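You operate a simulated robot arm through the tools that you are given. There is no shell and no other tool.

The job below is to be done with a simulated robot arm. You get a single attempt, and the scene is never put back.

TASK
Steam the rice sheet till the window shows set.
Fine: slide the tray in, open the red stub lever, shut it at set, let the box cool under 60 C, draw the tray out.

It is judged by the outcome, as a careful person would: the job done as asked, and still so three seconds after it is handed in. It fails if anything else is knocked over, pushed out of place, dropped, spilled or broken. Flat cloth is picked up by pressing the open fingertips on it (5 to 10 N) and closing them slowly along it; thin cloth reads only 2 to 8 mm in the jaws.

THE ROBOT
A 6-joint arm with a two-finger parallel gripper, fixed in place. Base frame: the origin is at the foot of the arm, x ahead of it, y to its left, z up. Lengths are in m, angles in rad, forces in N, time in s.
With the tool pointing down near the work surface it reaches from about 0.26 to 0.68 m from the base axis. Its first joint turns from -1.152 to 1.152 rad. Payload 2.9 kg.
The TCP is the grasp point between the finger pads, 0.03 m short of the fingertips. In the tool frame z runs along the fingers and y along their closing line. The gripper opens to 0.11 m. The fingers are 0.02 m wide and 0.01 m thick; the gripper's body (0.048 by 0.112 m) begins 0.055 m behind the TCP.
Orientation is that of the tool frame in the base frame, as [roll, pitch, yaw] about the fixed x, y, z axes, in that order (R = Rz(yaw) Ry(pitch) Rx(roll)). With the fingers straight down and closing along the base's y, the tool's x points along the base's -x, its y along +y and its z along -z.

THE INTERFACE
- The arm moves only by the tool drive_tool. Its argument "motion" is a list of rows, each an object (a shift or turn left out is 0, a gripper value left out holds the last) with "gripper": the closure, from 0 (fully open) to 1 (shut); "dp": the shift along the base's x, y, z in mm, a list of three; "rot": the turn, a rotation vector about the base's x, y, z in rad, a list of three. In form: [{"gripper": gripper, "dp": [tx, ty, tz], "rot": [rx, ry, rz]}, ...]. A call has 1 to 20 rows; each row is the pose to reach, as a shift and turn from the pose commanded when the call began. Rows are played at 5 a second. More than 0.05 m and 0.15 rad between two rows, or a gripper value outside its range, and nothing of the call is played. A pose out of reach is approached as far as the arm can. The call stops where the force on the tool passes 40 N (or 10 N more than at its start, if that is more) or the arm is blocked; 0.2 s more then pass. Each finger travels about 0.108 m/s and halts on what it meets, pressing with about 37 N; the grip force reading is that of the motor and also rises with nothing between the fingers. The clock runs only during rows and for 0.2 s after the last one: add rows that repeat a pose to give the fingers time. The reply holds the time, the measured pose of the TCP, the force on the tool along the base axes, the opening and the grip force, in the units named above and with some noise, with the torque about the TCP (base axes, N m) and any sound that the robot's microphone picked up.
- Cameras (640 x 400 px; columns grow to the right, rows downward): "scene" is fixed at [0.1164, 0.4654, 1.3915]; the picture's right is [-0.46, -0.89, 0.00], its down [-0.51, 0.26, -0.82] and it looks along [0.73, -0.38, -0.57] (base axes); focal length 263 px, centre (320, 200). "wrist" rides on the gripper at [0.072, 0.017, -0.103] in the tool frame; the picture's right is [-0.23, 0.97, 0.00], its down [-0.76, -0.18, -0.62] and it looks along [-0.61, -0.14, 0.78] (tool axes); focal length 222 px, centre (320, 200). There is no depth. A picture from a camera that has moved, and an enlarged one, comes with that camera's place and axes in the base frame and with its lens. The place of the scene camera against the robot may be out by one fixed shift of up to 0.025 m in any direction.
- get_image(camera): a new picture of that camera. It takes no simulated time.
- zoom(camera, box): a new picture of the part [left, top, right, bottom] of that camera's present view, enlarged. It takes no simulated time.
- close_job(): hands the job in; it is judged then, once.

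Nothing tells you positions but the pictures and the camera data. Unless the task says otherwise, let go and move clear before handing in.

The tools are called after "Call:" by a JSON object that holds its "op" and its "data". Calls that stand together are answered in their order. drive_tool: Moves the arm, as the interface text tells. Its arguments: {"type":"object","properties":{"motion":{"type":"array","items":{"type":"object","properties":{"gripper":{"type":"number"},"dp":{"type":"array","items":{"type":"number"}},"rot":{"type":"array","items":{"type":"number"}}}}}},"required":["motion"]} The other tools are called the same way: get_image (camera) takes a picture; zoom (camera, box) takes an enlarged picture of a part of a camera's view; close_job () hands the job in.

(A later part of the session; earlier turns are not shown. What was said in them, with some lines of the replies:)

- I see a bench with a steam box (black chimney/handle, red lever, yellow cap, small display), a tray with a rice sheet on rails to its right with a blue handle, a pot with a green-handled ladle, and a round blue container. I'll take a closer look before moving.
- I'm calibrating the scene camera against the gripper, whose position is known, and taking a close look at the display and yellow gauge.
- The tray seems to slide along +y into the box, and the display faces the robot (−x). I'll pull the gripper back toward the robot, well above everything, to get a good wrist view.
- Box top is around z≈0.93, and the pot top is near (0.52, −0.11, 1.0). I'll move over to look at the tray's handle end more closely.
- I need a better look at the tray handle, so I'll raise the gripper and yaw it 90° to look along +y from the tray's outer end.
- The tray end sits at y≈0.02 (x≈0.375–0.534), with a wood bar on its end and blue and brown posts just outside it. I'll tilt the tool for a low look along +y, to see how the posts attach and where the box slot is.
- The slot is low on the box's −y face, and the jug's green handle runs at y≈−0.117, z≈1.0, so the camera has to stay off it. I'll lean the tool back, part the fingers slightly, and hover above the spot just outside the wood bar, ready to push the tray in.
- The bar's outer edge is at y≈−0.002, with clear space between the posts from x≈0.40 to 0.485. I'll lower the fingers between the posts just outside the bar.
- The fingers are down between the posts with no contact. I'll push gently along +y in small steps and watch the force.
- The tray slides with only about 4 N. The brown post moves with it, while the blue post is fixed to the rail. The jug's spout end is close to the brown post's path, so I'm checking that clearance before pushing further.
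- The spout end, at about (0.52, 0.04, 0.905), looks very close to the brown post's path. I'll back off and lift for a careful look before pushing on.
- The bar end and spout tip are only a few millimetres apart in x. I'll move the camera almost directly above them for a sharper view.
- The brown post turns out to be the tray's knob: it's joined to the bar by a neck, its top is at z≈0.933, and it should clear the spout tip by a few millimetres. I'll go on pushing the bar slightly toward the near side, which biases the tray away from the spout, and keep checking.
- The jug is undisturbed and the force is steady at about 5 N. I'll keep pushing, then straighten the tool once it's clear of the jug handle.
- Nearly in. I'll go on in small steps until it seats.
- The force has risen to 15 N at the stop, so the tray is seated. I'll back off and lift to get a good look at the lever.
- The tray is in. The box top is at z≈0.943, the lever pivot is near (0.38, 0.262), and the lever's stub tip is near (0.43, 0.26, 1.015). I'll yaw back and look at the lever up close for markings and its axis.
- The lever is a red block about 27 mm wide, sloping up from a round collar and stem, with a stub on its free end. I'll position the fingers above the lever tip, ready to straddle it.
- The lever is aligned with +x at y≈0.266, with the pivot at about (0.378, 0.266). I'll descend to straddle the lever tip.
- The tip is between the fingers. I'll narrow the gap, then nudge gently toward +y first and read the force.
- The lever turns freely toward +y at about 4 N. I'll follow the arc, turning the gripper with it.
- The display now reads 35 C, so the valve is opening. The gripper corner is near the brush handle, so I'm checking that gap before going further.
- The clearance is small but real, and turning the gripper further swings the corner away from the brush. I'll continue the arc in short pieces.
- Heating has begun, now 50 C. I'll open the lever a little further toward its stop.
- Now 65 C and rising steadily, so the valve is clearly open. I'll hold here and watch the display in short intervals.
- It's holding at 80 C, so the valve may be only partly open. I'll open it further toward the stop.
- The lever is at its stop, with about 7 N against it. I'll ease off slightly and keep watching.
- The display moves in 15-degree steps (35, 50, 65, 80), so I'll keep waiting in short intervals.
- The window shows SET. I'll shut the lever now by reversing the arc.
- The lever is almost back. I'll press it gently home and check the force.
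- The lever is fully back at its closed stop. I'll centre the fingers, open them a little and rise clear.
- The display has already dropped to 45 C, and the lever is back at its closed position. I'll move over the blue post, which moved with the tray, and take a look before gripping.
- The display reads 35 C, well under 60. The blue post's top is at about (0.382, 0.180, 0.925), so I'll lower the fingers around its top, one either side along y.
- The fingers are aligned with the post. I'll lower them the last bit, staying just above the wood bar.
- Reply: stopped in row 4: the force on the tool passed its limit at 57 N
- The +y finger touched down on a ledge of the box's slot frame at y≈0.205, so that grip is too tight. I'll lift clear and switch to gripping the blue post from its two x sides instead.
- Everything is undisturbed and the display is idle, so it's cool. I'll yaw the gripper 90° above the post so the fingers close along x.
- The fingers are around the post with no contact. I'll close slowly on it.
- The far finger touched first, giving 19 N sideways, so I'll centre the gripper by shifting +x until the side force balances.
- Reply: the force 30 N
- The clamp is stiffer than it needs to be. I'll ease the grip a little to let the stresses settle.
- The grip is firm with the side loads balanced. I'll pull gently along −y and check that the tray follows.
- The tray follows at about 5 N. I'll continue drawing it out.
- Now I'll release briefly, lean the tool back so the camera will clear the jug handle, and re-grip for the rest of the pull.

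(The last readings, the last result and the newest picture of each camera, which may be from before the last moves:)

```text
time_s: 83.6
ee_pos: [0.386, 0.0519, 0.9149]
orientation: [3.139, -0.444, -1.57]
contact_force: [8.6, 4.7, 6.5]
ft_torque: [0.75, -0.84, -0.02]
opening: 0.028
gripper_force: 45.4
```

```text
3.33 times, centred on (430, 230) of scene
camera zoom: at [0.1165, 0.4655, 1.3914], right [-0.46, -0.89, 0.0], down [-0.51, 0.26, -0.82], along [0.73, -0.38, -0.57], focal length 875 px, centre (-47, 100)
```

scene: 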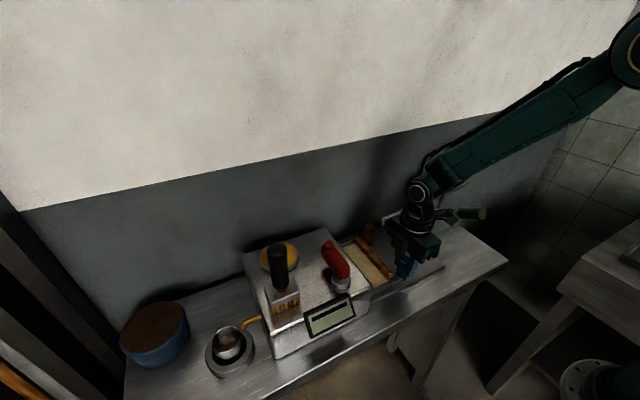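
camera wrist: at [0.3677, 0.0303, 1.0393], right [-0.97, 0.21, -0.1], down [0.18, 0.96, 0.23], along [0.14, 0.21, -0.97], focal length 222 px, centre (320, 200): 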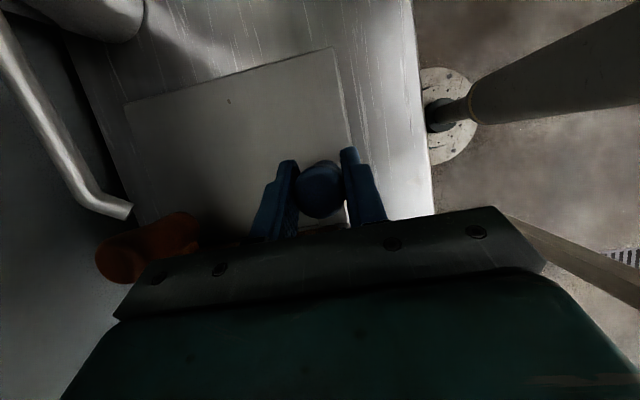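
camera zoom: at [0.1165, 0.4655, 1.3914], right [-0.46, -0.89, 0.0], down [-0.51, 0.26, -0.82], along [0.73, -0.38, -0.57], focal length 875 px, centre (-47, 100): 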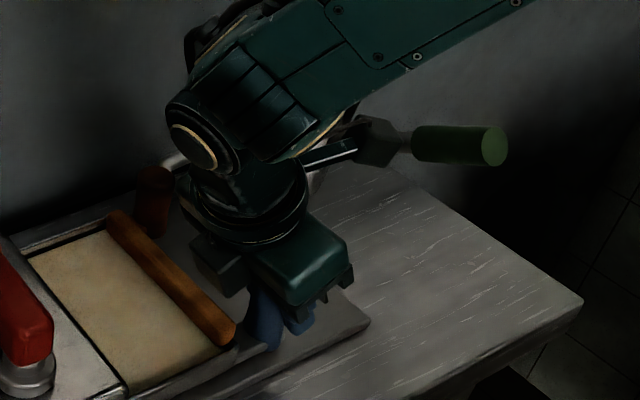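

Call:
{"op": "drive_tool", "data": {"motion": [{"dp": [0, -3, 0]}, {"dp": [0, -6, 0]}, {"dp": [0, -9, 0]}, {"dp": [0, -12, 0]}]}}

Call:
{"op": "get_image", "data": {"camera": "wrist"}}

Call:
{"op": "zoom", "data": {"camera": "scene", "box": [360, 170, 500, 290]}}

```text
time_s: 84.6
ee_pos: [0.3843, 0.04, 0.914]
orientation: [3.136, -0.445, -1.571]
contact_force: [13.0, 5.3, 6.6]
ft_torque: [0.01, -0.72, -0.05]
opening: 0.0283
gripper_force: 44.9
```

```text
taken
camera wrist: at [0.3678, 0.0181, 1.0393], right [-0.97, 0.21, -0.1], down [0.18, 0.96, 0.23], along [0.14, 0.21, -0.97], focal length 222 px, centre (320, 200)
```

wrist: 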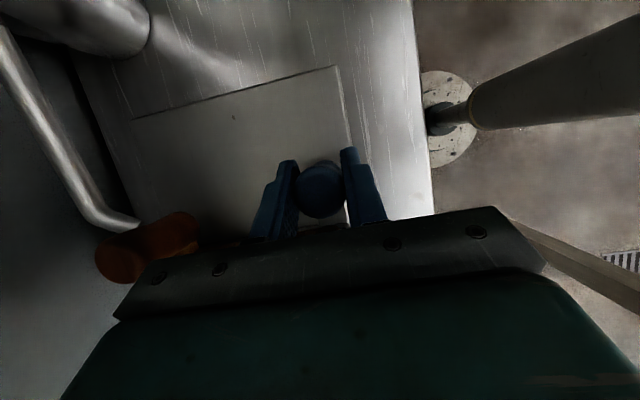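

```text
3.33 times, centred on (430, 230) of scene
camera zoom: at [0.1166, 0.4655, 1.3914], right [-0.46, -0.89, 0.0], down [-0.51, 0.26, -0.82], along [0.73, -0.38, -0.57], focal length 875 px, centre (-47, 100)
```

zoom: 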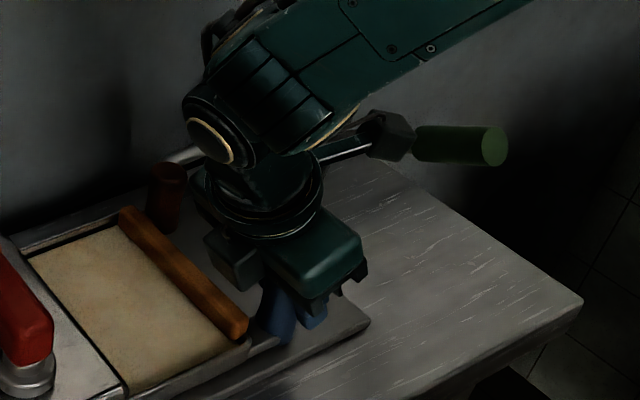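

Call:
{"op": "drive_tool", "data": {"motion": [{"dp": [0.3, -3, 0]}, {"dp": [0.5, -6, 0]}, {"dp": [0.5, -9, 0]}, {"dp": [0.5, -12, 0]}]}}

Call:
{"op": "get_image", "data": {"camera": "wrist"}}

Call:
{"op": "zoom", "data": {"camera": "scene", "box": [360, 170, 500, 290]}}

```text
time_s: 85.6
ee_pos: [0.3852, 0.0279, 0.9159]
orientation: [3.137, -0.445, -1.571]
contact_force: [6.4, 5.5, 12.8]
ft_torque: [0.41, -0.6, -0.13]
opening: 0.0282
gripper_force: 44.9
```

```text
taken
camera wrist: at [0.368, 0.0058, 1.0393], right [-0.97, 0.21, -0.09], down [0.18, 0.96, 0.23], along [0.14, 0.21, -0.97], focal length 222 px, centre (320, 200)
```

wrist: 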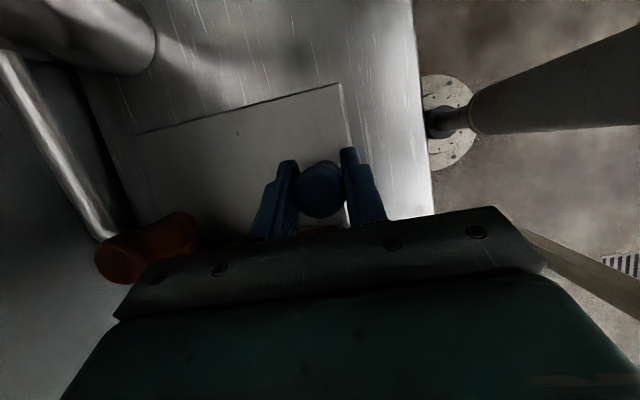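

```text
3.33 times, centred on (430, 230) of scene
camera zoom: at [0.1164, 0.4655, 1.3914], right [-0.46, -0.89, 0.0], down [-0.51, 0.26, -0.82], along [0.73, -0.38, -0.57], focal length 875 px, centre (-47, 100)
```

zoom: 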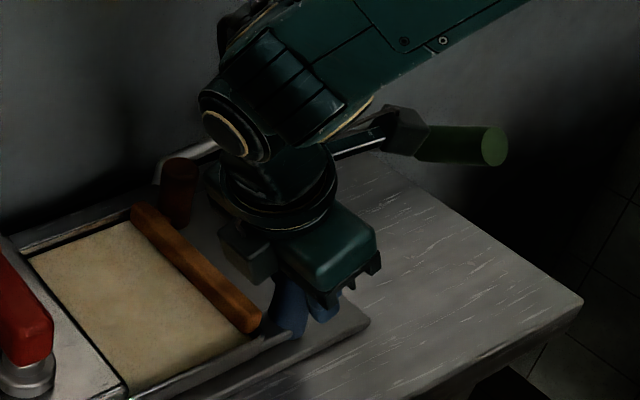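

Call:
{"op": "drive_tool", "data": {"motion": [{"dp": [0.2, -4, -0.5]}, {"dp": [0.4, -8, -0.5]}, {"dp": [0.4, -12, -0.5]}, {"dp": [0.4, -16, -0.5]}]}}

Call:
{"op": "get_image", "data": {"camera": "wrist"}}

Call:
{"op": "zoom", "data": {"camera": "scene", "box": [360, 170, 500, 290]}}

```text
time_s: 86.6
ee_pos: [0.3851, 0.0115, 0.9141]
orientation: [3.134, -0.445, -1.574]
contact_force: [-3.0, 4.4, 29.2]
ft_torque: [0.22, -0.64, -0.05]
opening: 0.0284
gripper_force: 45.4
```

```text
taken
camera wrist: at [0.3679, -0.01, 1.0392], right [-0.97, 0.21, -0.09], down [0.18, 0.96, 0.23], along [0.14, 0.21, -0.97], focal length 222 px, centre (320, 200)
```

wrist: 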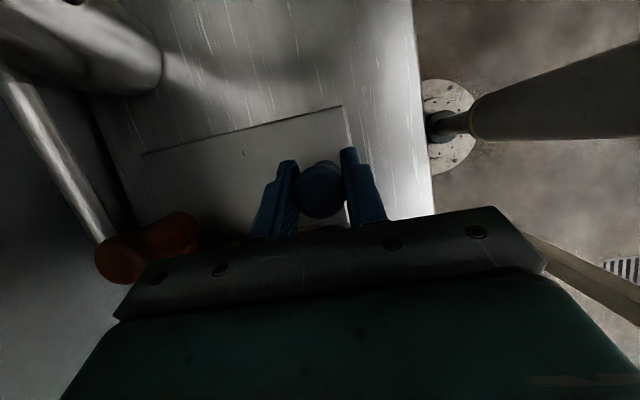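

```text
3.33 times, centred on (430, 230) of scene
camera zoom: at [0.1159, 0.4655, 1.3915], right [-0.46, -0.89, 0.0], down [-0.51, 0.26, -0.82], along [0.73, -0.38, -0.57], focal length 875 px, centre (-47, 100)
```

zoom: 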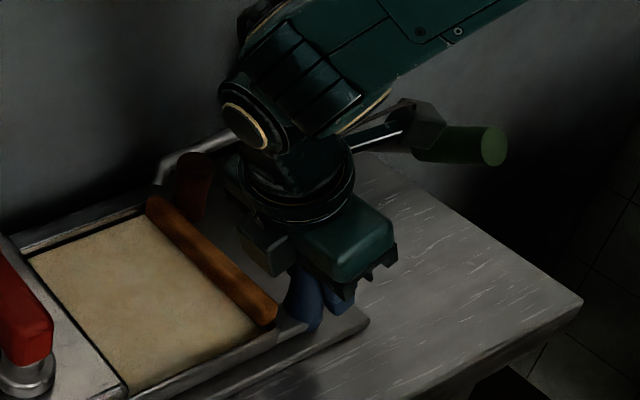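

Call:
{"op": "drive_tool", "data": {"motion": [{"dp": [0, 0, 0.8]}, {"dp": [0, -4, 0.8]}, {"dp": [0, -8, 0.8]}, {"dp": [0, -12, 0.8]}, {"dp": [0, -16, 0.8]}]}}

Call:
{"op": "get_image", "data": {"camera": "wrist"}}

Call:
{"op": "zoom", "data": {"camera": "scene", "box": [360, 170, 500, 290]}}

```text
time_s: 87.8
ee_pos: [0.3853, -0.0044, 0.9148]
orientation: [3.134, -0.445, -1.571]
contact_force: [-3.2, 5.1, 8.9]
ft_torque: [0.08, -0.51, -0.02]
opening: 0.0284
gripper_force: 45.1
```

```text
taken
camera wrist: at [0.3683, -0.0261, 1.0392], right [-0.97, 0.21, -0.09], down [0.18, 0.96, 0.23], along [0.14, 0.21, -0.97], focal length 222 px, centre (320, 200)
```

wrist: 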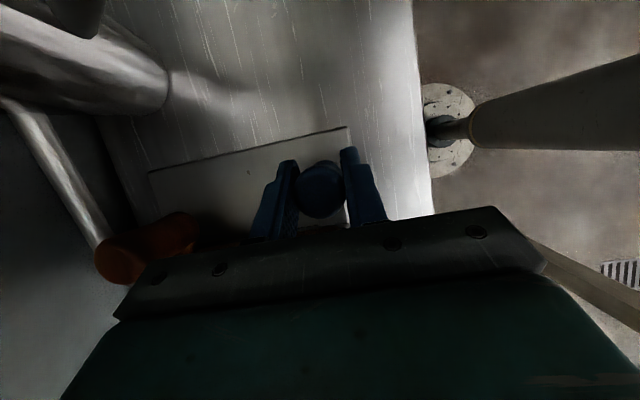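

```text
3.33 times, centred on (430, 230) of scene
camera zoom: at [0.1162, 0.4655, 1.3915], right [-0.46, -0.89, 0.0], down [-0.51, 0.26, -0.82], along [0.73, -0.38, -0.57], focal length 875 px, centre (-47, 100)
```

zoom: 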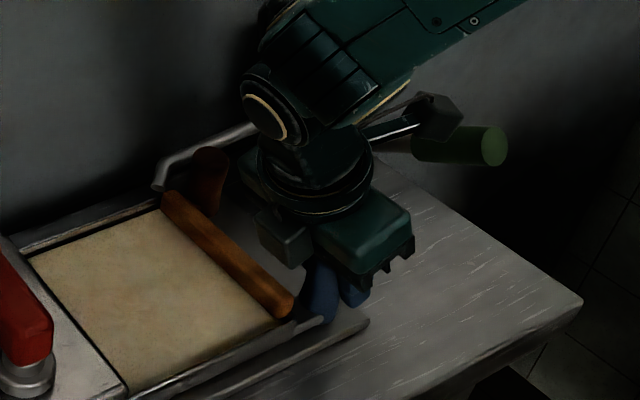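

Call:
{"op": "drive_tool", "data": {"motion": [{"dp": [0, -4, 0]}, {"dp": [0, -8, 0]}, {"dp": [0, -12, 0]}, {"dp": [0, -15, 0]}]}}

Call:
{"op": "get_image", "data": {"camera": "wrist"}}

Call:
{"op": "zoom", "data": {"camera": "scene", "box": [340, 170, 480, 290]}}

```text
time_s: 88.8
ee_pos: [0.3851, -0.0195, 0.9127]
orientation: [3.134, -0.445, -1.57]
contact_force: [-9.4, 4.4, -1.7]
ft_torque: [0.18, -0.78, -0.17]
opening: 0.0283
gripper_force: 44.9
```

```text
taken
camera wrist: at [0.3684, -0.0415, 1.0392], right [-0.97, 0.21, -0.09], down [0.18, 0.96, 0.23], along [0.13, 0.21, -0.97], focal length 222 px, centre (320, 200)
```

wrist: 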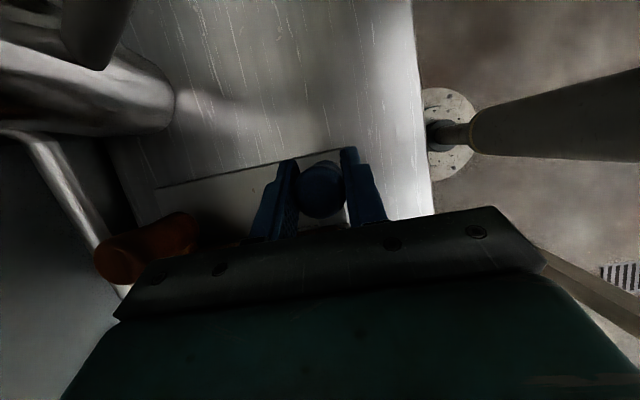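

```text
3.33 times, centred on (410, 230) of scene
camera zoom: at [0.1161, 0.4655, 1.3915], right [-0.46, -0.89, 0.0], down [-0.51, 0.26, -0.82], along [0.73, -0.38, -0.57], focal length 875 px, centre (20, 100)
```

zoom: 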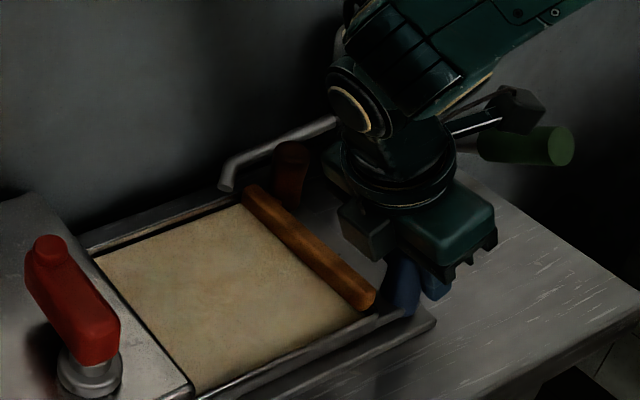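

The tray is nearly back to where it started. I'll draw it the last centimetre, watching for an end stop.

Call:
{"op": "drive_tool", "data": {"motion": [{"dp": [-0.3, -3, 0]}, {"dp": [-0.5, -6, 0]}, {"dp": [-0.5, -9, 0]}]}}

Call:
{"op": "zoom", "data": {"camera": "scene", "box": [340, 170, 480, 290]}}

```text
time_s: 89.6
ee_pos: [0.3854, -0.0244, 0.9152]
orientation: [3.137, -0.439, -1.565]
contact_force: [-7.8, 29.1, -1.7]
ft_torque: [0.14, -0.38, -0.02]
opening: 0.0284
gripper_force: 44.8
```

```text
3.33 times, centred on (410, 230) of scene
camera zoom: at [0.1162, 0.4661, 1.3912], right [-0.46, -0.89, 0.0], down [-0.51, 0.26, -0.82], along [0.73, -0.38, -0.57], focal length 875 px, centre (20, 100)
```

zoom: 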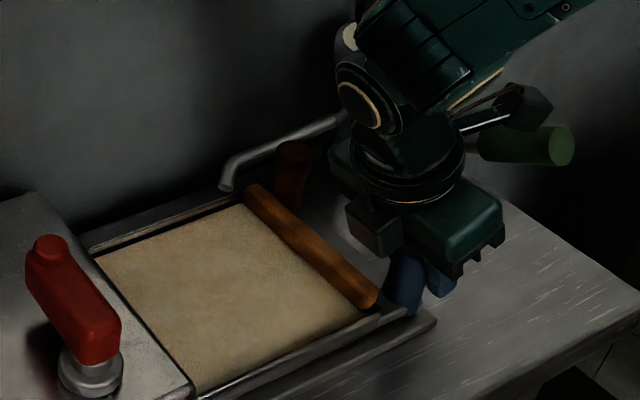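

The tray has reached its outer end stop, so it's fully out. I'll relax the pull, open the fingers and lift clear.

Call:
{"op": "drive_tool", "data": {"motion": [{"dp": [0.3, 3, 0]}, {"dp": [0.3, 4.5, 0]}, {"dp": [0.3, 4.5, 0], "gripper": 0.72}, {"dp": [0.3, 4.5, 0], "gripper": 0.62}, {"dp": [0.3, 4.5, 0], "gripper": 0.545}, {"dp": [0.3, 4.5, 0], "gripper": 0.545}]}}

Call:
{"op": "get_image", "data": {"camera": "wrist"}}

```text
time_s: 91.0
ee_pos: [0.3845, -0.0242, 0.9161]
orientation: [3.137, -0.445, -1.571]
contact_force: [0.9, -0.4, 0.8]
ft_torque: [-0.02, 0.0, -0.02]
opening: 0.0503
gripper_force: 0.1
```

```text
taken
camera wrist: at [0.3679, -0.0455, 1.0402], right [-0.97, 0.21, -0.09], down [0.18, 0.96, 0.23], along [0.14, 0.21, -0.97], focal length 222 px, centre (320, 200)
```

wrist: 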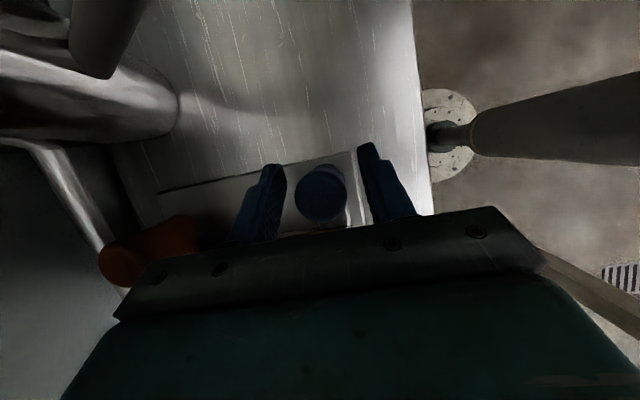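

Released with no contact. I'll lift straight up and move clear.

Call:
{"op": "drive_tool", "data": {"motion": [{"dp": [0, 0, 15]}, {"dp": [0, 0, 40]}, {"dp": [0, 2, 75]}, {"dp": [0, 5, 115]}, {"dp": [0, 10, 155]}, {"dp": [-5, 20, 195]}, {"dp": [-15, 30, 230]}, {"dp": [-20, 30, 240]}, {"dp": [-20, 30, 240]}]}}

Call:
{"op": "get_image", "data": {"camera": "scene"}}

Call:
{"op": "get_image", "data": {"camera": "wrist"}}

Call:
{"op": "zoom", "data": {"camera": "scene", "box": [340, 170, 480, 290]}}

Call:
{"op": "zoom", "data": {"camera": "scene", "box": [230, 210, 430, 350]}}

```text
time_s: 93.0
ee_pos: [0.3657, 0.0058, 1.1563]
orientation: [3.138, -0.444, -1.571]
contact_force: [-0.4, -0.4, 0.0]
ft_torque: [0.01, -0.01, 0.01]
opening: 0.0503
gripper_force: 0.0
```

```text
taken
```

scene: 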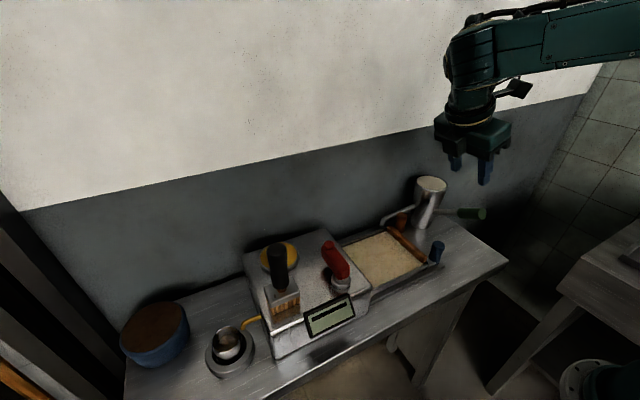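

```text
taken
camera wrist: at [0.3479, -0.0154, 1.2809], right [-0.97, 0.21, -0.09], down [0.18, 0.96, 0.23], along [0.14, 0.21, -0.97], focal length 222 px, centre (320, 200)
```

wrist: 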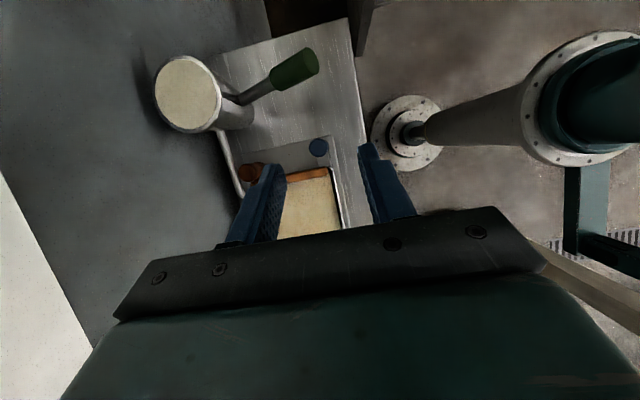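

```text
3.33 times, centred on (410, 230) of scene
camera zoom: at [0.1164, 0.4654, 1.3915], right [-0.46, -0.89, 0.0], down [-0.51, 0.26, -0.82], along [0.73, -0.38, -0.57], focal length 875 px, centre (20, 100)
```

zoom: 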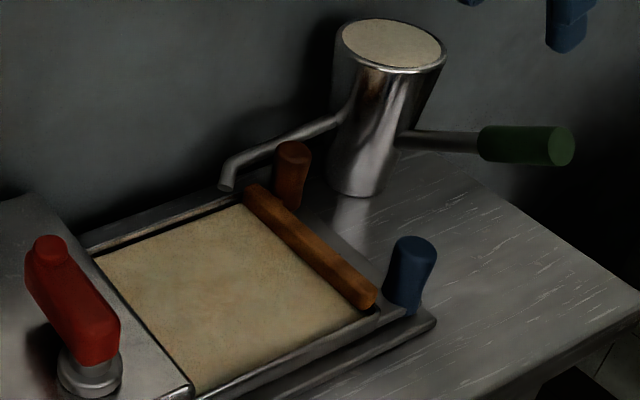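

```text
2.86 times, centred on (330, 280) of scene
camera zoom: at [0.1164, 0.4654, 1.3915], right [-0.46, -0.89, 0.0], down [-0.51, 0.26, -0.82], along [0.73, -0.38, -0.57], focal length 750 px, centre (291, -29)
```

zoom: 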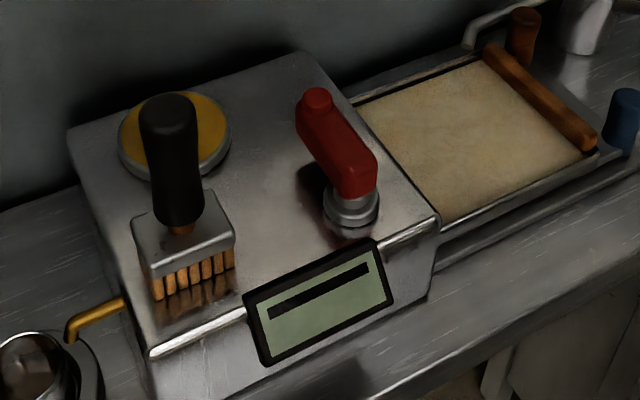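

The tray is out with the sheet set (golden), the lever shut, and the jug and brush unmoved. I'm comparing the tray's end with its starting position.

Call:
{"op": "zoom", "data": {"camera": "scene", "box": [380, 220, 460, 280]}}

Call:
{"op": "zoom", "data": {"camera": "scene", "box": [330, 160, 510, 300]}}

```text
6.67 times, centred on (420, 250) of scene
camera zoom: at [0.1164, 0.4654, 1.3915], right [-0.46, -0.89, 0.0], down [-0.51, 0.26, -0.82], along [0.73, -0.38, -0.57], focal length 1751 px, centre (-347, -133)
```

zoom: 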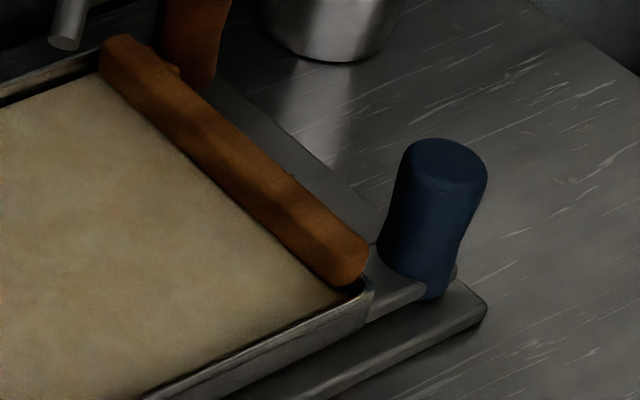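

```text
2.86 times, centred on (420, 230) of scene
camera zoom: at [0.1164, 0.4654, 1.3915], right [-0.46, -0.89, 0.0], down [-0.51, 0.26, -0.82], along [0.73, -0.38, -0.57], focal length 750 px, centre (34, 114)
```

zoom: 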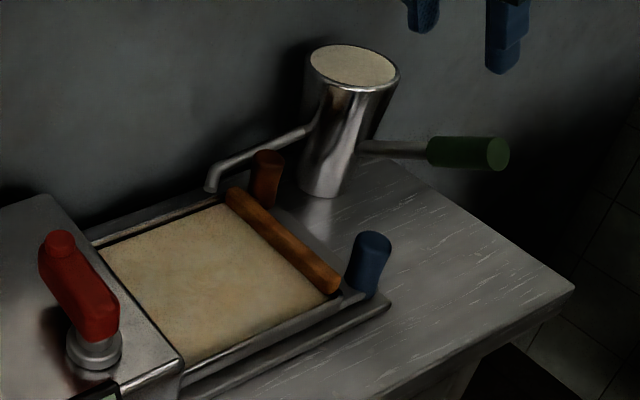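

The tray and blue handle are exactly back at their start, but the wood bar with the brown post now looks shifted against the tray rim, so it may be a separate tool. I'll look closely before handing anything in.

Call:
{"op": "zoom", "data": {"camera": "wrist", "box": [220, 120, 380, 250]}}

Call:
{"op": "drive_tool", "data": {"motion": [{"gripper": 0.3, "dp": [20, 15, 0]}, {"gripper": 0, "dp": [45, 25, -10]}, {"gripper": 0, "dp": [70, 30, -30]}, {"gripper": 0, "dp": [70, 30, -40]}, {"gripper": 0, "dp": [70, 30, -40]}]}}

Call:
{"op": "get_image", "data": {"camera": "wrist"}}

Call:
{"op": "zoom", "data": {"camera": "wrist", "box": [230, 70, 430, 210]}}

```text
3.08 times, centred on (300, 185) of wrist
camera zoom: at [0.3479, -0.0154, 1.2809], right [-0.97, 0.21, -0.09], down [0.18, 0.96, 0.23], along [0.14, 0.21, -0.97], focal length 684 px, centre (382, 246)
```

zoom: 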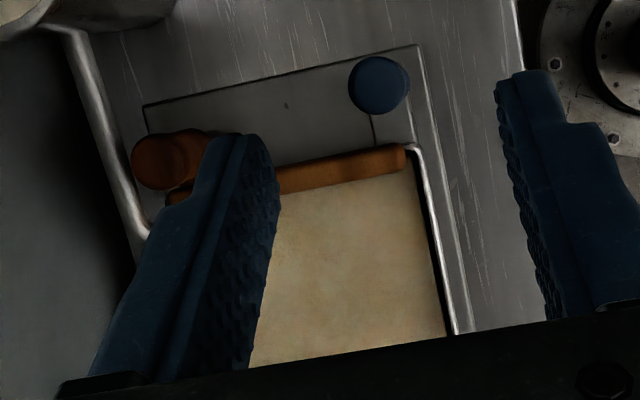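

```text
time_s: 94.2
ee_pos: [0.4368, 0.0344, 1.1147]
orientation: [3.137, -0.445, -1.569]
contact_force: [0.7, 0.6, -0.6]
ft_torque: [0.0, 0.0, 0.0]
opening: 0.1102
gripper_force: 0.0
```

```text
taken
camera wrist: at [0.4186, 0.0129, 1.2397], right [-0.97, 0.21, -0.09], down [0.18, 0.96, 0.23], along [0.14, 0.21, -0.97], focal length 222 px, centre (320, 200)
```

wrist: 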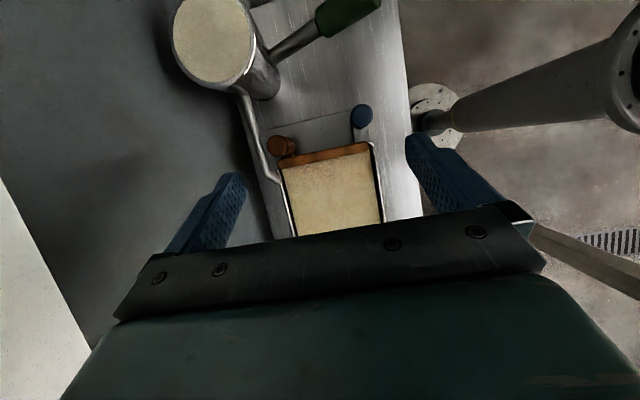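

```text
2.86 times, centred on (330, 140) of wrist
camera zoom: at [0.4186, 0.0129, 1.2397], right [-0.97, 0.21, -0.09], down [0.18, 0.96, 0.23], along [0.14, 0.21, -0.97], focal length 635 px, centre (291, 371)
```

zoom: 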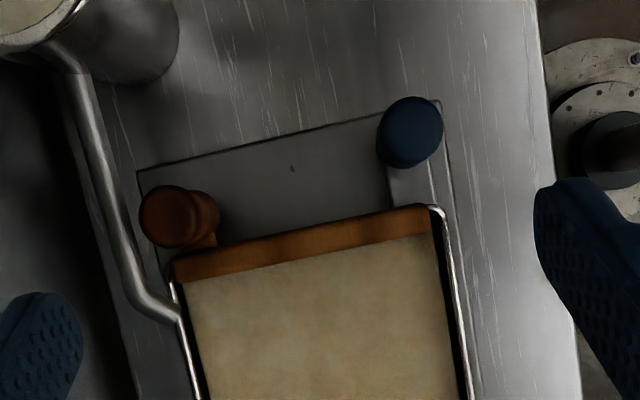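

The bar with the brown post sits about 1.1 cm further +y relative to the tray than at the start. It shifted at the very beginning of my push, so it isn't rigidly part of the tray. I'll return to the earlier low viewpoint to see what it rests on and compare.

Call:
{"op": "drive_tool", "data": {"motion": [{"dp": [-5, -10, 0], "rot": [0.13, 0, 0]}, {"dp": [-10, -20, 0], "rot": [0.26, 0, 0]}, {"dp": [-15, -30, 0], "rot": [0.39, 0, 0]}, {"dp": [-20, -40, 0], "rot": [0.52, 0, 0]}, {"dp": [-25, -50, -10], "rot": [0.65, 0, 0]}, {"dp": [-30, -60, -25], "rot": [0.78, 0, 0]}, {"dp": [-35, -70, -45], "rot": [0.91, 0, 0]}, {"dp": [-37, -75, -65], "rot": [1.0, 0, 0]}, {"dp": [-37, -75, -68], "rot": [1.0, 0, 0]}]}}

Call:
{"op": "get_image", "data": {"camera": "wrist"}}

Call:
{"op": "zoom", "data": {"camera": "wrist", "box": [140, 0, 400, 150]}}

```text
time_s: 96.2
ee_pos: [0.3974, -0.0383, 1.0465]
orientation: [3.137, 0.556, -1.573]
contact_force: [-0.6, 0.1, 0.2]
ft_torque: [-0.02, 0.0, 0.0]
opening: 0.1099
gripper_force: 0.1
```

```text
taken
camera wrist: at [0.381, -0.1558, 1.0962], right [-0.97, 0.19, 0.12], down [0.18, 0.32, 0.93], along [0.14, 0.93, -0.34], focal length 222 px, centre (320, 200)
```

wrist: 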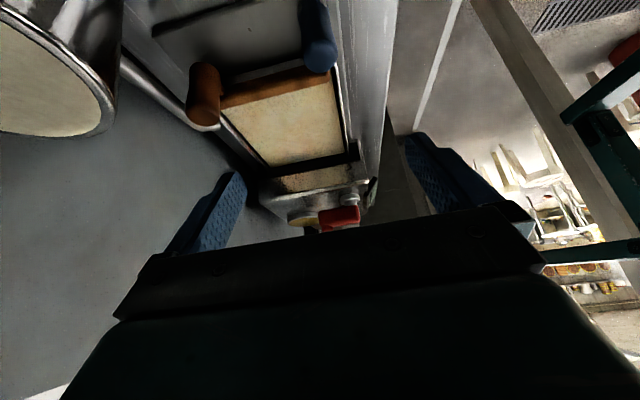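

```text
2.46 times, centred on (270, 75) of wrist
camera zoom: at [0.381, -0.1558, 1.0962], right [-0.97, 0.19, 0.12], down [0.18, 0.32, 0.93], along [0.14, 0.93, -0.34], focal length 547 px, centre (443, 508)
```

zoom: 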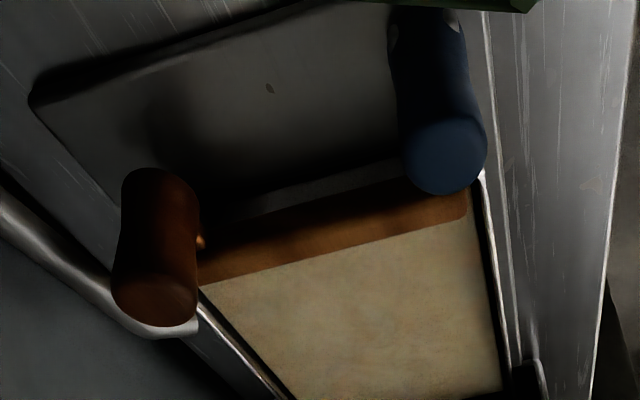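

Comparing views, the bar and brown post together have slid about 1.3 cm over the tray's end rim from where they were. They aren't rigidly fixed to the tray, so I'll put them back. I'll go above the tray just inside the bar with two spread fingers, ready to nudge it back along −y.

Call:
{"op": "drive_tool", "data": {"motion": [{"gripper": 0.2, "dp": [5, 10, 20], "rot": [-0.12, 0, 0]}, {"gripper": 0.4545, "dp": [15, 25, 40], "rot": [-0.25, 0, 0]}, {"dp": [25, 45, 55], "rot": [-0.38, 0, 0]}, {"dp": [40, 70, 55], "rot": [-0.5, 0, 0]}, {"dp": [55, 90, 55], "rot": [-0.556, 0, 0]}, {"dp": [68, 98, 55], "rot": [-0.556, 0, 0]}, {"dp": [68, 98, 40], "rot": [-0.556, 0, 0]}, {"dp": [68, 98, 40], "rot": [-0.556, 0, 0]}]}}

Call:
{"op": "get_image", "data": {"camera": "wrist"}}

Call:
{"op": "zoom", "data": {"camera": "wrist", "box": [200, 60, 400, 200]}}

```text
time_s: 98.0
ee_pos: [0.4665, 0.0585, 1.0891]
orientation: [3.137, -0.002, -1.571]
contact_force: [0.3, -0.8, 0.6]
ft_torque: [-0.02, -0.01, -0.03]
opening: 0.0604
gripper_force: 0.1
```

```text
taken
camera wrist: at [0.4492, -0.0142, 1.1917], right [-0.97, 0.23, 0.01], down [0.18, 0.76, 0.62], along [0.14, 0.61, -0.78], focal length 222 px, centre (320, 200)
```

wrist: 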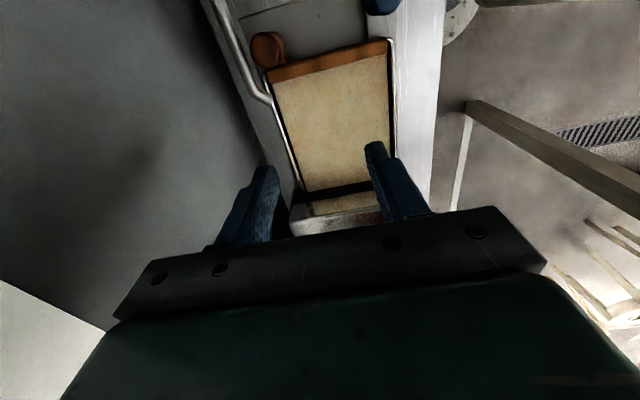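

```text
2.86 times, centred on (300, 130) of wrist
camera zoom: at [0.4492, -0.0142, 1.1917], right [-0.97, 0.23, 0.01], down [0.18, 0.76, 0.62], along [0.14, 0.61, -0.78], focal length 635 px, centre (377, 400)
```

zoom: 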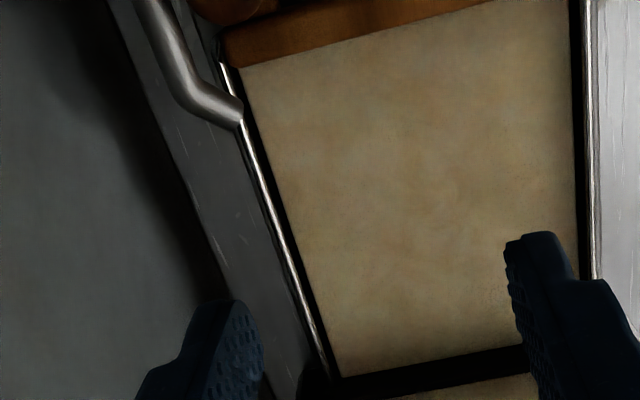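

I'm above the tray just inside the bar. I'll lower the fingers, staying about 1 cm above the sheet.

Call:
{"op": "drive_tool", "data": {"motion": [{"dp": [-2, 0, -40]}, {"dp": [-2, 0, -80]}, {"dp": [-2, 0, -120]}, {"dp": [-2, 0, -145]}, {"dp": [-2, 0, -160]}, {"dp": [-2, 0, -168]}, {"dp": [-2, 0, -168]}]}}

Call:
{"op": "get_image", "data": {"camera": "wrist"}}

Call:
{"op": "zoom", "data": {"camera": "scene", "box": [350, 190, 470, 290]}}

```text
time_s: 99.6
ee_pos: [0.4624, 0.0592, 0.9195]
orientation: [3.137, -0.002, -1.571]
contact_force: [0.4, 0.0, -0.4]
ft_torque: [0.0, -0.01, 0.02]
opening: 0.06
gripper_force: 0.1
```

```text
taken
camera wrist: at [0.4466, -0.0138, 1.0229], right [-0.97, 0.23, 0.0], down [0.18, 0.76, 0.62], along [0.14, 0.61, -0.78], focal length 222 px, centre (320, 200)
```

wrist: 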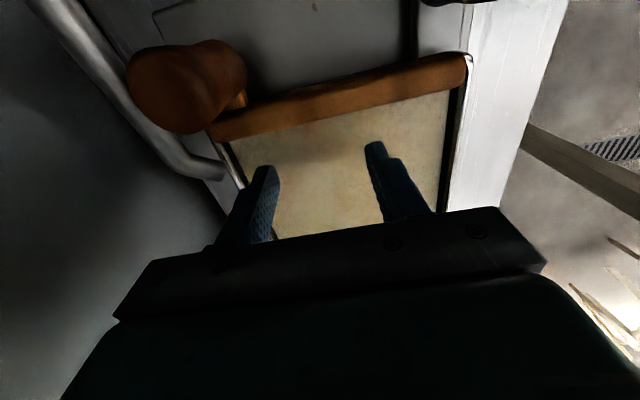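

```text
4.00 times, centred on (410, 240) of scene
camera zoom: at [0.1164, 0.4654, 1.3915], right [-0.46, -0.89, 0.0], down [-0.51, 0.26, -0.82], along [0.73, -0.38, -0.57], focal length 1050 px, centre (-40, 40)
```

zoom: 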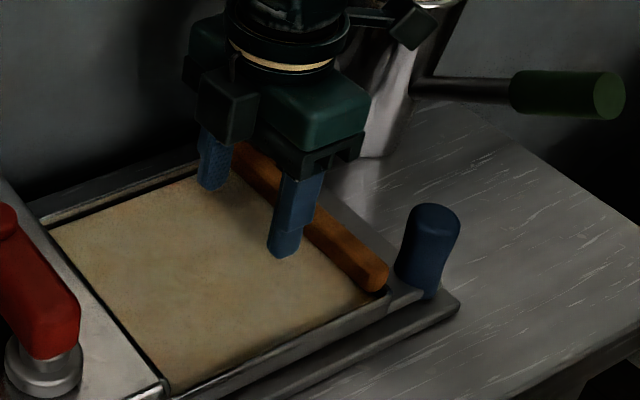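

Call:
{"op": "zoom", "data": {"camera": "wrist", "box": [110, 20, 310, 180]}}

Call:
{"op": "zoom", "data": {"camera": "wrist", "box": [300, 0, 500, 160]}}

```text
2.50 times, centred on (210, 100) of wrist
camera zoom: at [0.4466, -0.0138, 1.0229], right [-0.97, 0.23, 0.0], down [0.18, 0.76, 0.62], along [0.14, 0.61, -0.78], focal length 555 px, centre (595, 450)
```

zoom: 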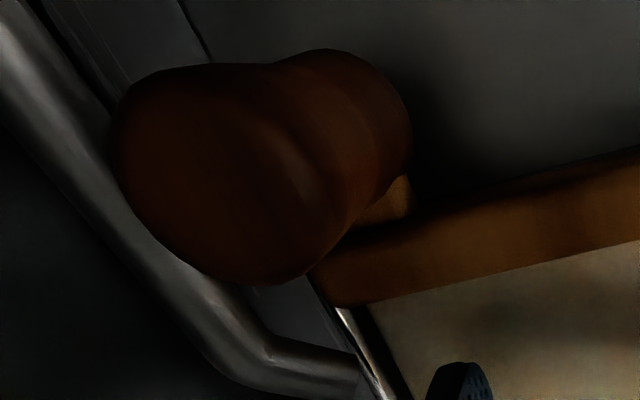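

```text
2.50 times, centred on (400, 80) of wrist
camera zoom: at [0.4466, -0.0138, 1.0229], right [-0.97, 0.23, 0.0], down [0.18, 0.76, 0.62], along [0.14, 0.61, -0.78], focal length 555 px, centre (120, 500)
```

zoom: 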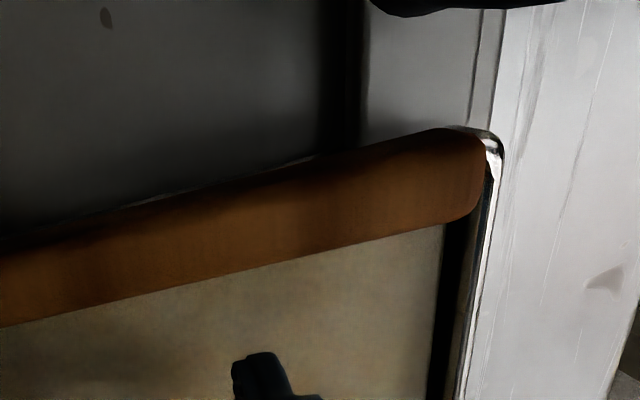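

Now I'll nudge the bar back along −y in small steps, watching the force.

Call:
{"op": "drive_tool", "data": {"motion": [{"dp": [0, -6, -2]}, {"dp": [0, -12, -3]}, {"dp": [0, -17, -3]}, {"dp": [0, -20, -3]}, {"dp": [0, -22, -3]}, {"dp": [0, -24, -3]}]}}

Call:
{"op": "get_image", "data": {"camera": "wrist"}}

Call:
{"op": "zoom", "data": {"camera": "scene", "box": [380, 220, 460, 280]}}

```text
time_s: 101.0
ee_pos: [0.4644, 0.0344, 0.9154]
orientation: [3.134, -0.002, -1.57]
contact_force: [0.3, 1.5, 0.9]
ft_torque: [0.02, 0.0, -0.01]
opening: 0.06
gripper_force: 0.0
```

```text
taken
camera wrist: at [0.4467, -0.0383, 1.0197], right [-0.97, 0.23, 0.0], down [0.18, 0.76, 0.62], along [0.14, 0.61, -0.78], focal length 222 px, centre (320, 200)
```

wrist: 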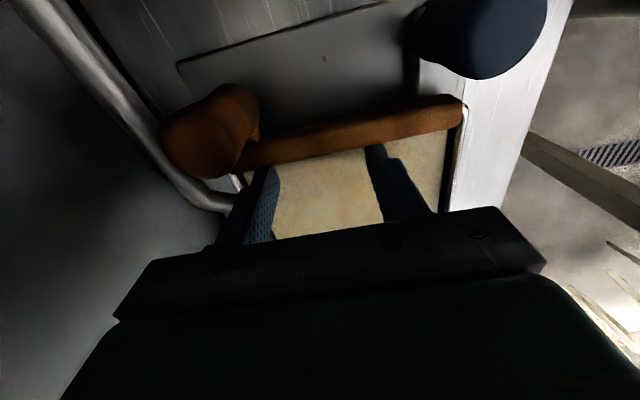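

```text
6.67 times, centred on (420, 250) of scene
camera zoom: at [0.1164, 0.4654, 1.3915], right [-0.46, -0.89, 0.0], down [-0.51, 0.26, -0.82], along [0.73, -0.38, -0.57], focal length 1751 px, centre (-347, -133)
```

zoom: 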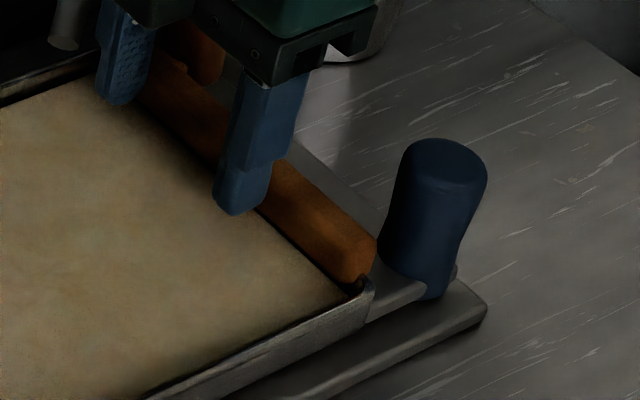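

The bar moves easily at 1.5 N, so it is a loose tool. I'll continue nudging it toward its original spot.

Call:
{"op": "drive_tool", "data": {"motion": [{"dp": [0, -1.5, 0]}, {"dp": [0, -3, 0]}, {"dp": [0, -4.5, 0]}, {"dp": [0, -6, 0]}]}}

Call:
{"op": "zoom", "data": {"camera": "scene", "box": [380, 220, 460, 280]}}

Call:
{"op": "get_image", "data": {"camera": "wrist"}}

```text
time_s: 102.0
ee_pos: [0.4642, 0.0272, 0.9163]
orientation: [3.136, -0.002, -1.571]
contact_force: [-0.1, 1.5, 0.2]
ft_torque: [0.09, 0.02, 0.04]
opening: 0.0597
gripper_force: 0.0
```

```text
6.67 times, centred on (420, 250) of scene
camera zoom: at [0.1164, 0.4654, 1.3915], right [-0.46, -0.89, 0.0], down [-0.51, 0.26, -0.82], along [0.73, -0.38, -0.57], focal length 1751 px, centre (-347, -133)
```

zoom: 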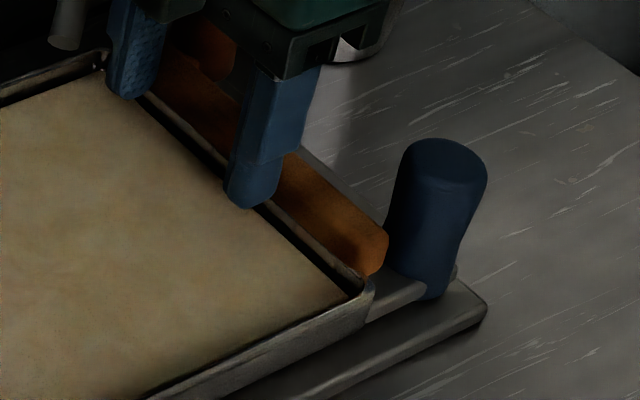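

```text
taken
camera wrist: at [0.4474, -0.0445, 1.0199], right [-0.97, 0.23, 0.0], down [0.18, 0.76, 0.62], along [0.14, 0.61, -0.78], focal length 222 px, centre (320, 200)
```

wrist: 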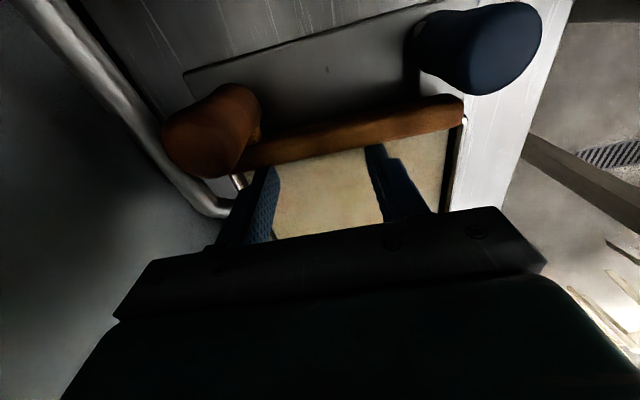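

Almost exactly as it was originally. One last 2 mm nudge, then back away.

Call:
{"op": "drive_tool", "data": {"motion": [{"dp": [0, -1, 0]}, {"dp": [0, -2, 0]}, {"dp": [0, -2, 0]}]}}

Call:
{"op": "zoom", "data": {"camera": "scene", "box": [380, 220, 460, 280]}}

```text
time_s: 102.8
ee_pos: [0.4638, 0.0254, 0.917]
orientation: [3.138, -0.002, -1.572]
contact_force: [-0.3, 1.0, 0.1]
ft_torque: [0.02, 0.0, 0.04]
opening: 0.0604
gripper_force: 0.3
```

```text
6.67 times, centred on (420, 250) of scene
camera zoom: at [0.1164, 0.4654, 1.3915], right [-0.46, -0.89, 0.0], down [-0.51, 0.26, -0.82], along [0.73, -0.38, -0.57], focal length 1751 px, centre (-347, -133)
```

zoom: 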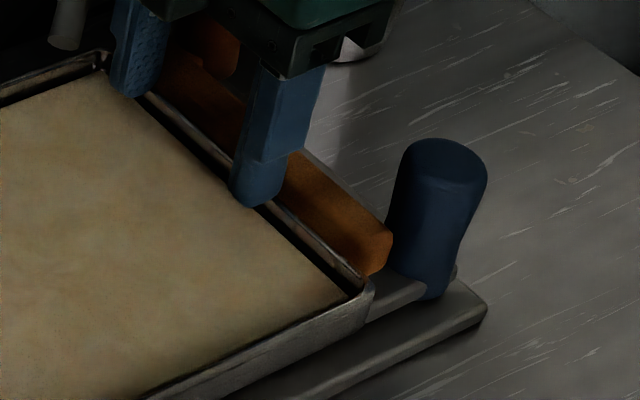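

That matches the initial picture. I'll back off +y and lift clear.

Call:
{"op": "drive_tool", "data": {"motion": [{"dp": [0, 8, 0]}, {"dp": [0, 18, 3]}, {"dp": [0, 22, 25]}, {"dp": [0, 22, 60]}, {"dp": [0, 22, 100]}, {"dp": [0, 22, 145]}, {"dp": [-10, 22, 190]}, {"dp": [-30, 22, 220]}, {"dp": [-30, 22, 220]}]}}

Call:
{"op": "zoom", "data": {"camera": "scene", "box": [380, 220, 460, 280]}}

Call:
{"op": "zoom", "data": {"camera": "scene", "box": [330, 160, 510, 300]}}

Call:
{"op": "get_image", "data": {"camera": "scene"}}

Call:
{"op": "get_image", "data": {"camera": "wrist"}}

```text
time_s: 104.8
ee_pos: [0.4325, 0.0472, 1.1358]
orientation: [3.136, -0.001, -1.571]
contact_force: [-0.2, 0.0, -0.7]
ft_torque: [0.01, -0.02, 0.01]
opening: 0.0599
gripper_force: 0.0
```

```text
6.67 times, centred on (420, 250) of scene
camera zoom: at [0.1164, 0.4654, 1.3915], right [-0.46, -0.89, 0.0], down [-0.51, 0.26, -0.82], along [0.73, -0.38, -0.57], focal length 1751 px, centre (-347, -133)
```

zoom: 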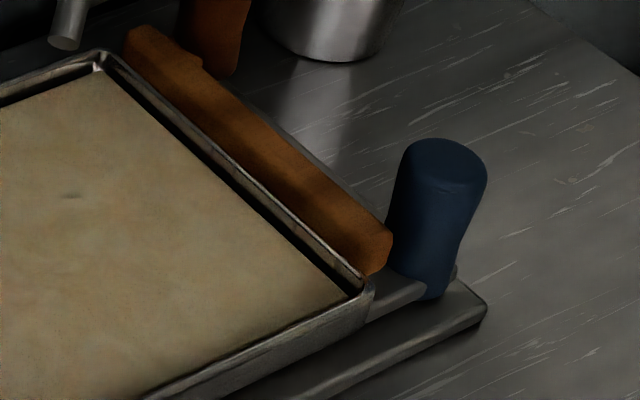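

```text
2.86 times, centred on (420, 230) of scene
camera zoom: at [0.1164, 0.4654, 1.3915], right [-0.46, -0.89, 0.0], down [-0.51, 0.26, -0.82], along [0.73, -0.38, -0.57], focal length 750 px, centre (34, 114)
```

zoom: 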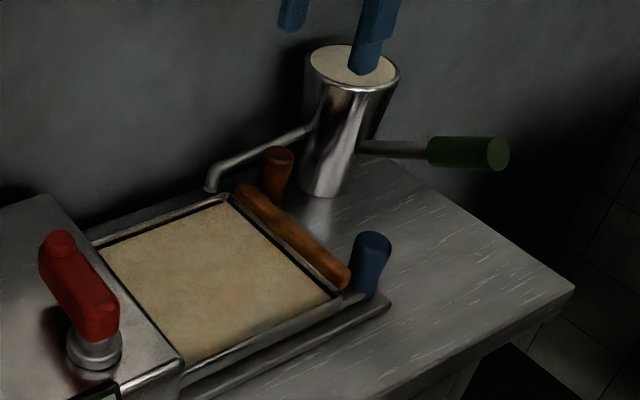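

```text
taken
```

scene: 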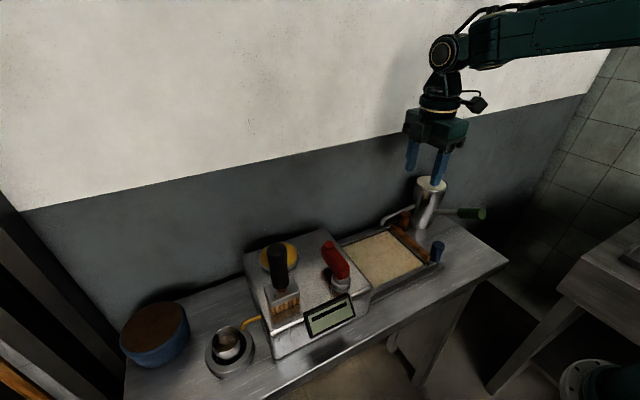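

```text
taken
camera wrist: at [0.4151, -0.0253, 1.2403], right [-0.97, 0.23, 0.01], down [0.18, 0.76, 0.62], along [0.14, 0.61, -0.78], focal length 222 px, centre (320, 200)
```

wrist: 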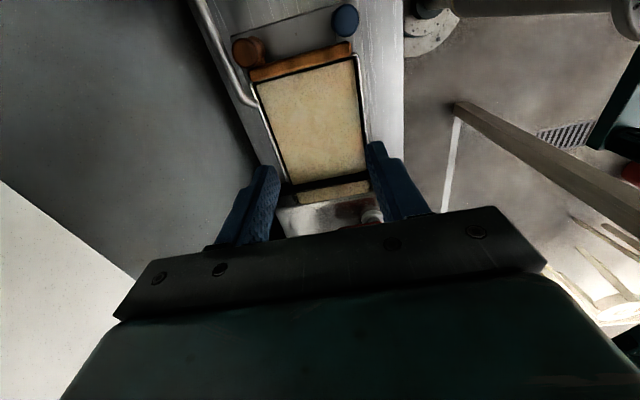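

The tool, tray, jug and box now match the initial picture. I'm checking a tiny dark fleck on the sheet and the display before handing in.

Call:
{"op": "zoom", "data": {"camera": "scene", "box": [345, 225, 435, 290]}}

Call:
{"op": "zoom", "data": {"camera": "scene", "box": [300, 285, 364, 345]}}

Call:
{"op": "zoom", "data": {"camera": "wrist", "box": [220, 0, 400, 210]}}

Call:
{"op": "zoom", "data": {"camera": "scene", "box": [230, 220, 390, 360]}}

```text
6.15 times, centred on (390, 258) of scene
camera zoom: at [0.1164, 0.4654, 1.3915], right [-0.46, -0.89, 0.0], down [-0.51, 0.26, -0.82], along [0.73, -0.38, -0.57], focal length 1616 px, centre (-111, -154)
```

zoom: 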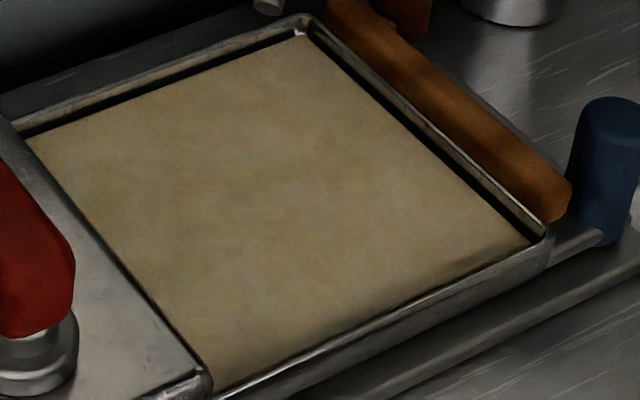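

```text
6.67 times, centred on (332, 315) of scene
camera zoom: at [0.1164, 0.4654, 1.3915], right [-0.46, -0.89, 0.0], down [-0.51, 0.26, -0.82], along [0.73, -0.38, -0.57], focal length 1751 px, centre (240, -567)
```

zoom: 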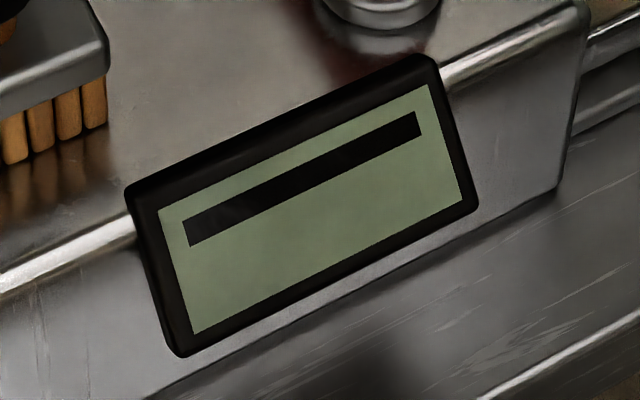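

```text
1.90 times, centred on (310, 105) of wrist
camera zoom: at [0.4151, -0.0253, 1.2403], right [-0.97, 0.23, 0.01], down [0.18, 0.76, 0.62], along [0.14, 0.61, -0.78], focal length 423 px, centre (339, 381)
```

zoom: 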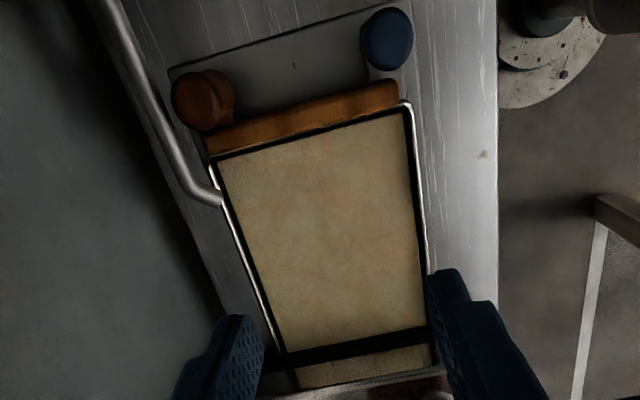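

```text
2.86 times, centred on (310, 290) of scene
camera zoom: at [0.1164, 0.4654, 1.3915], right [-0.46, -0.89, 0.0], down [-0.51, 0.26, -0.82], along [0.73, -0.38, -0.57], focal length 750 px, centre (349, -57)
```

zoom: 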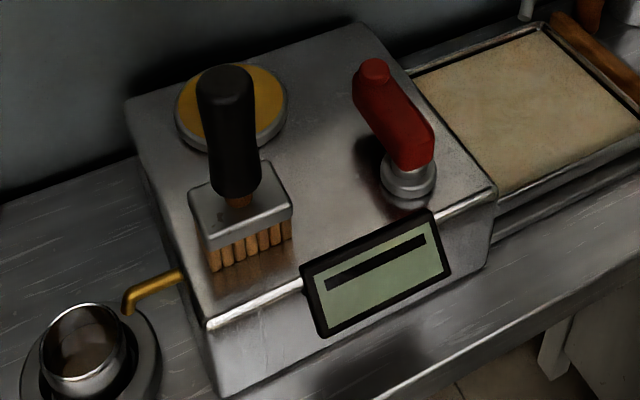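

The fleck was only a rendering artefact and the sheet is whole. It is set, the lever is shut, the box is cool with its display idle, the tray is drawn out to its stop, and the other items match the first picture. The gripper is empty and clear, so I'm handing the job in.

Call:
{"op": "close_job", "data": {}}

```text
The job is handed in.
```

I steamed the rice sheet until the window read SET, and the job is handed in; the verdict hasn't come back to me.

- **Steaming:** I slid the tray in to its stop and opened the red lever. The display climbed to 80 C and showed SET about 12 seconds after I opened it. I started shutting the lever straight away, and it took about 3 seconds to reach its closed stop.
- **Cooling:** The display read 45 C, then 35 C, and was idle before I began pulling the tray.
- **Tray:** I drew it out to its outer stop, back where it started. The sheet looks set and whole.

Two things happened along the way:

- **Loose wooden tool:** The bar with the brown post at the tray's end was not part of the tray. My first push slid it about 1.3 cm, and it rode in and out with the tray. I nudged it back, and it now matches the first picture.
- **Contact with the box:** While reaching for the tray handle, one finger came down on the edge of the box's slot at 57 N. I saw no shift or damage there.

The jug, brush and box look unmoved, and the gripper is empty and clear.
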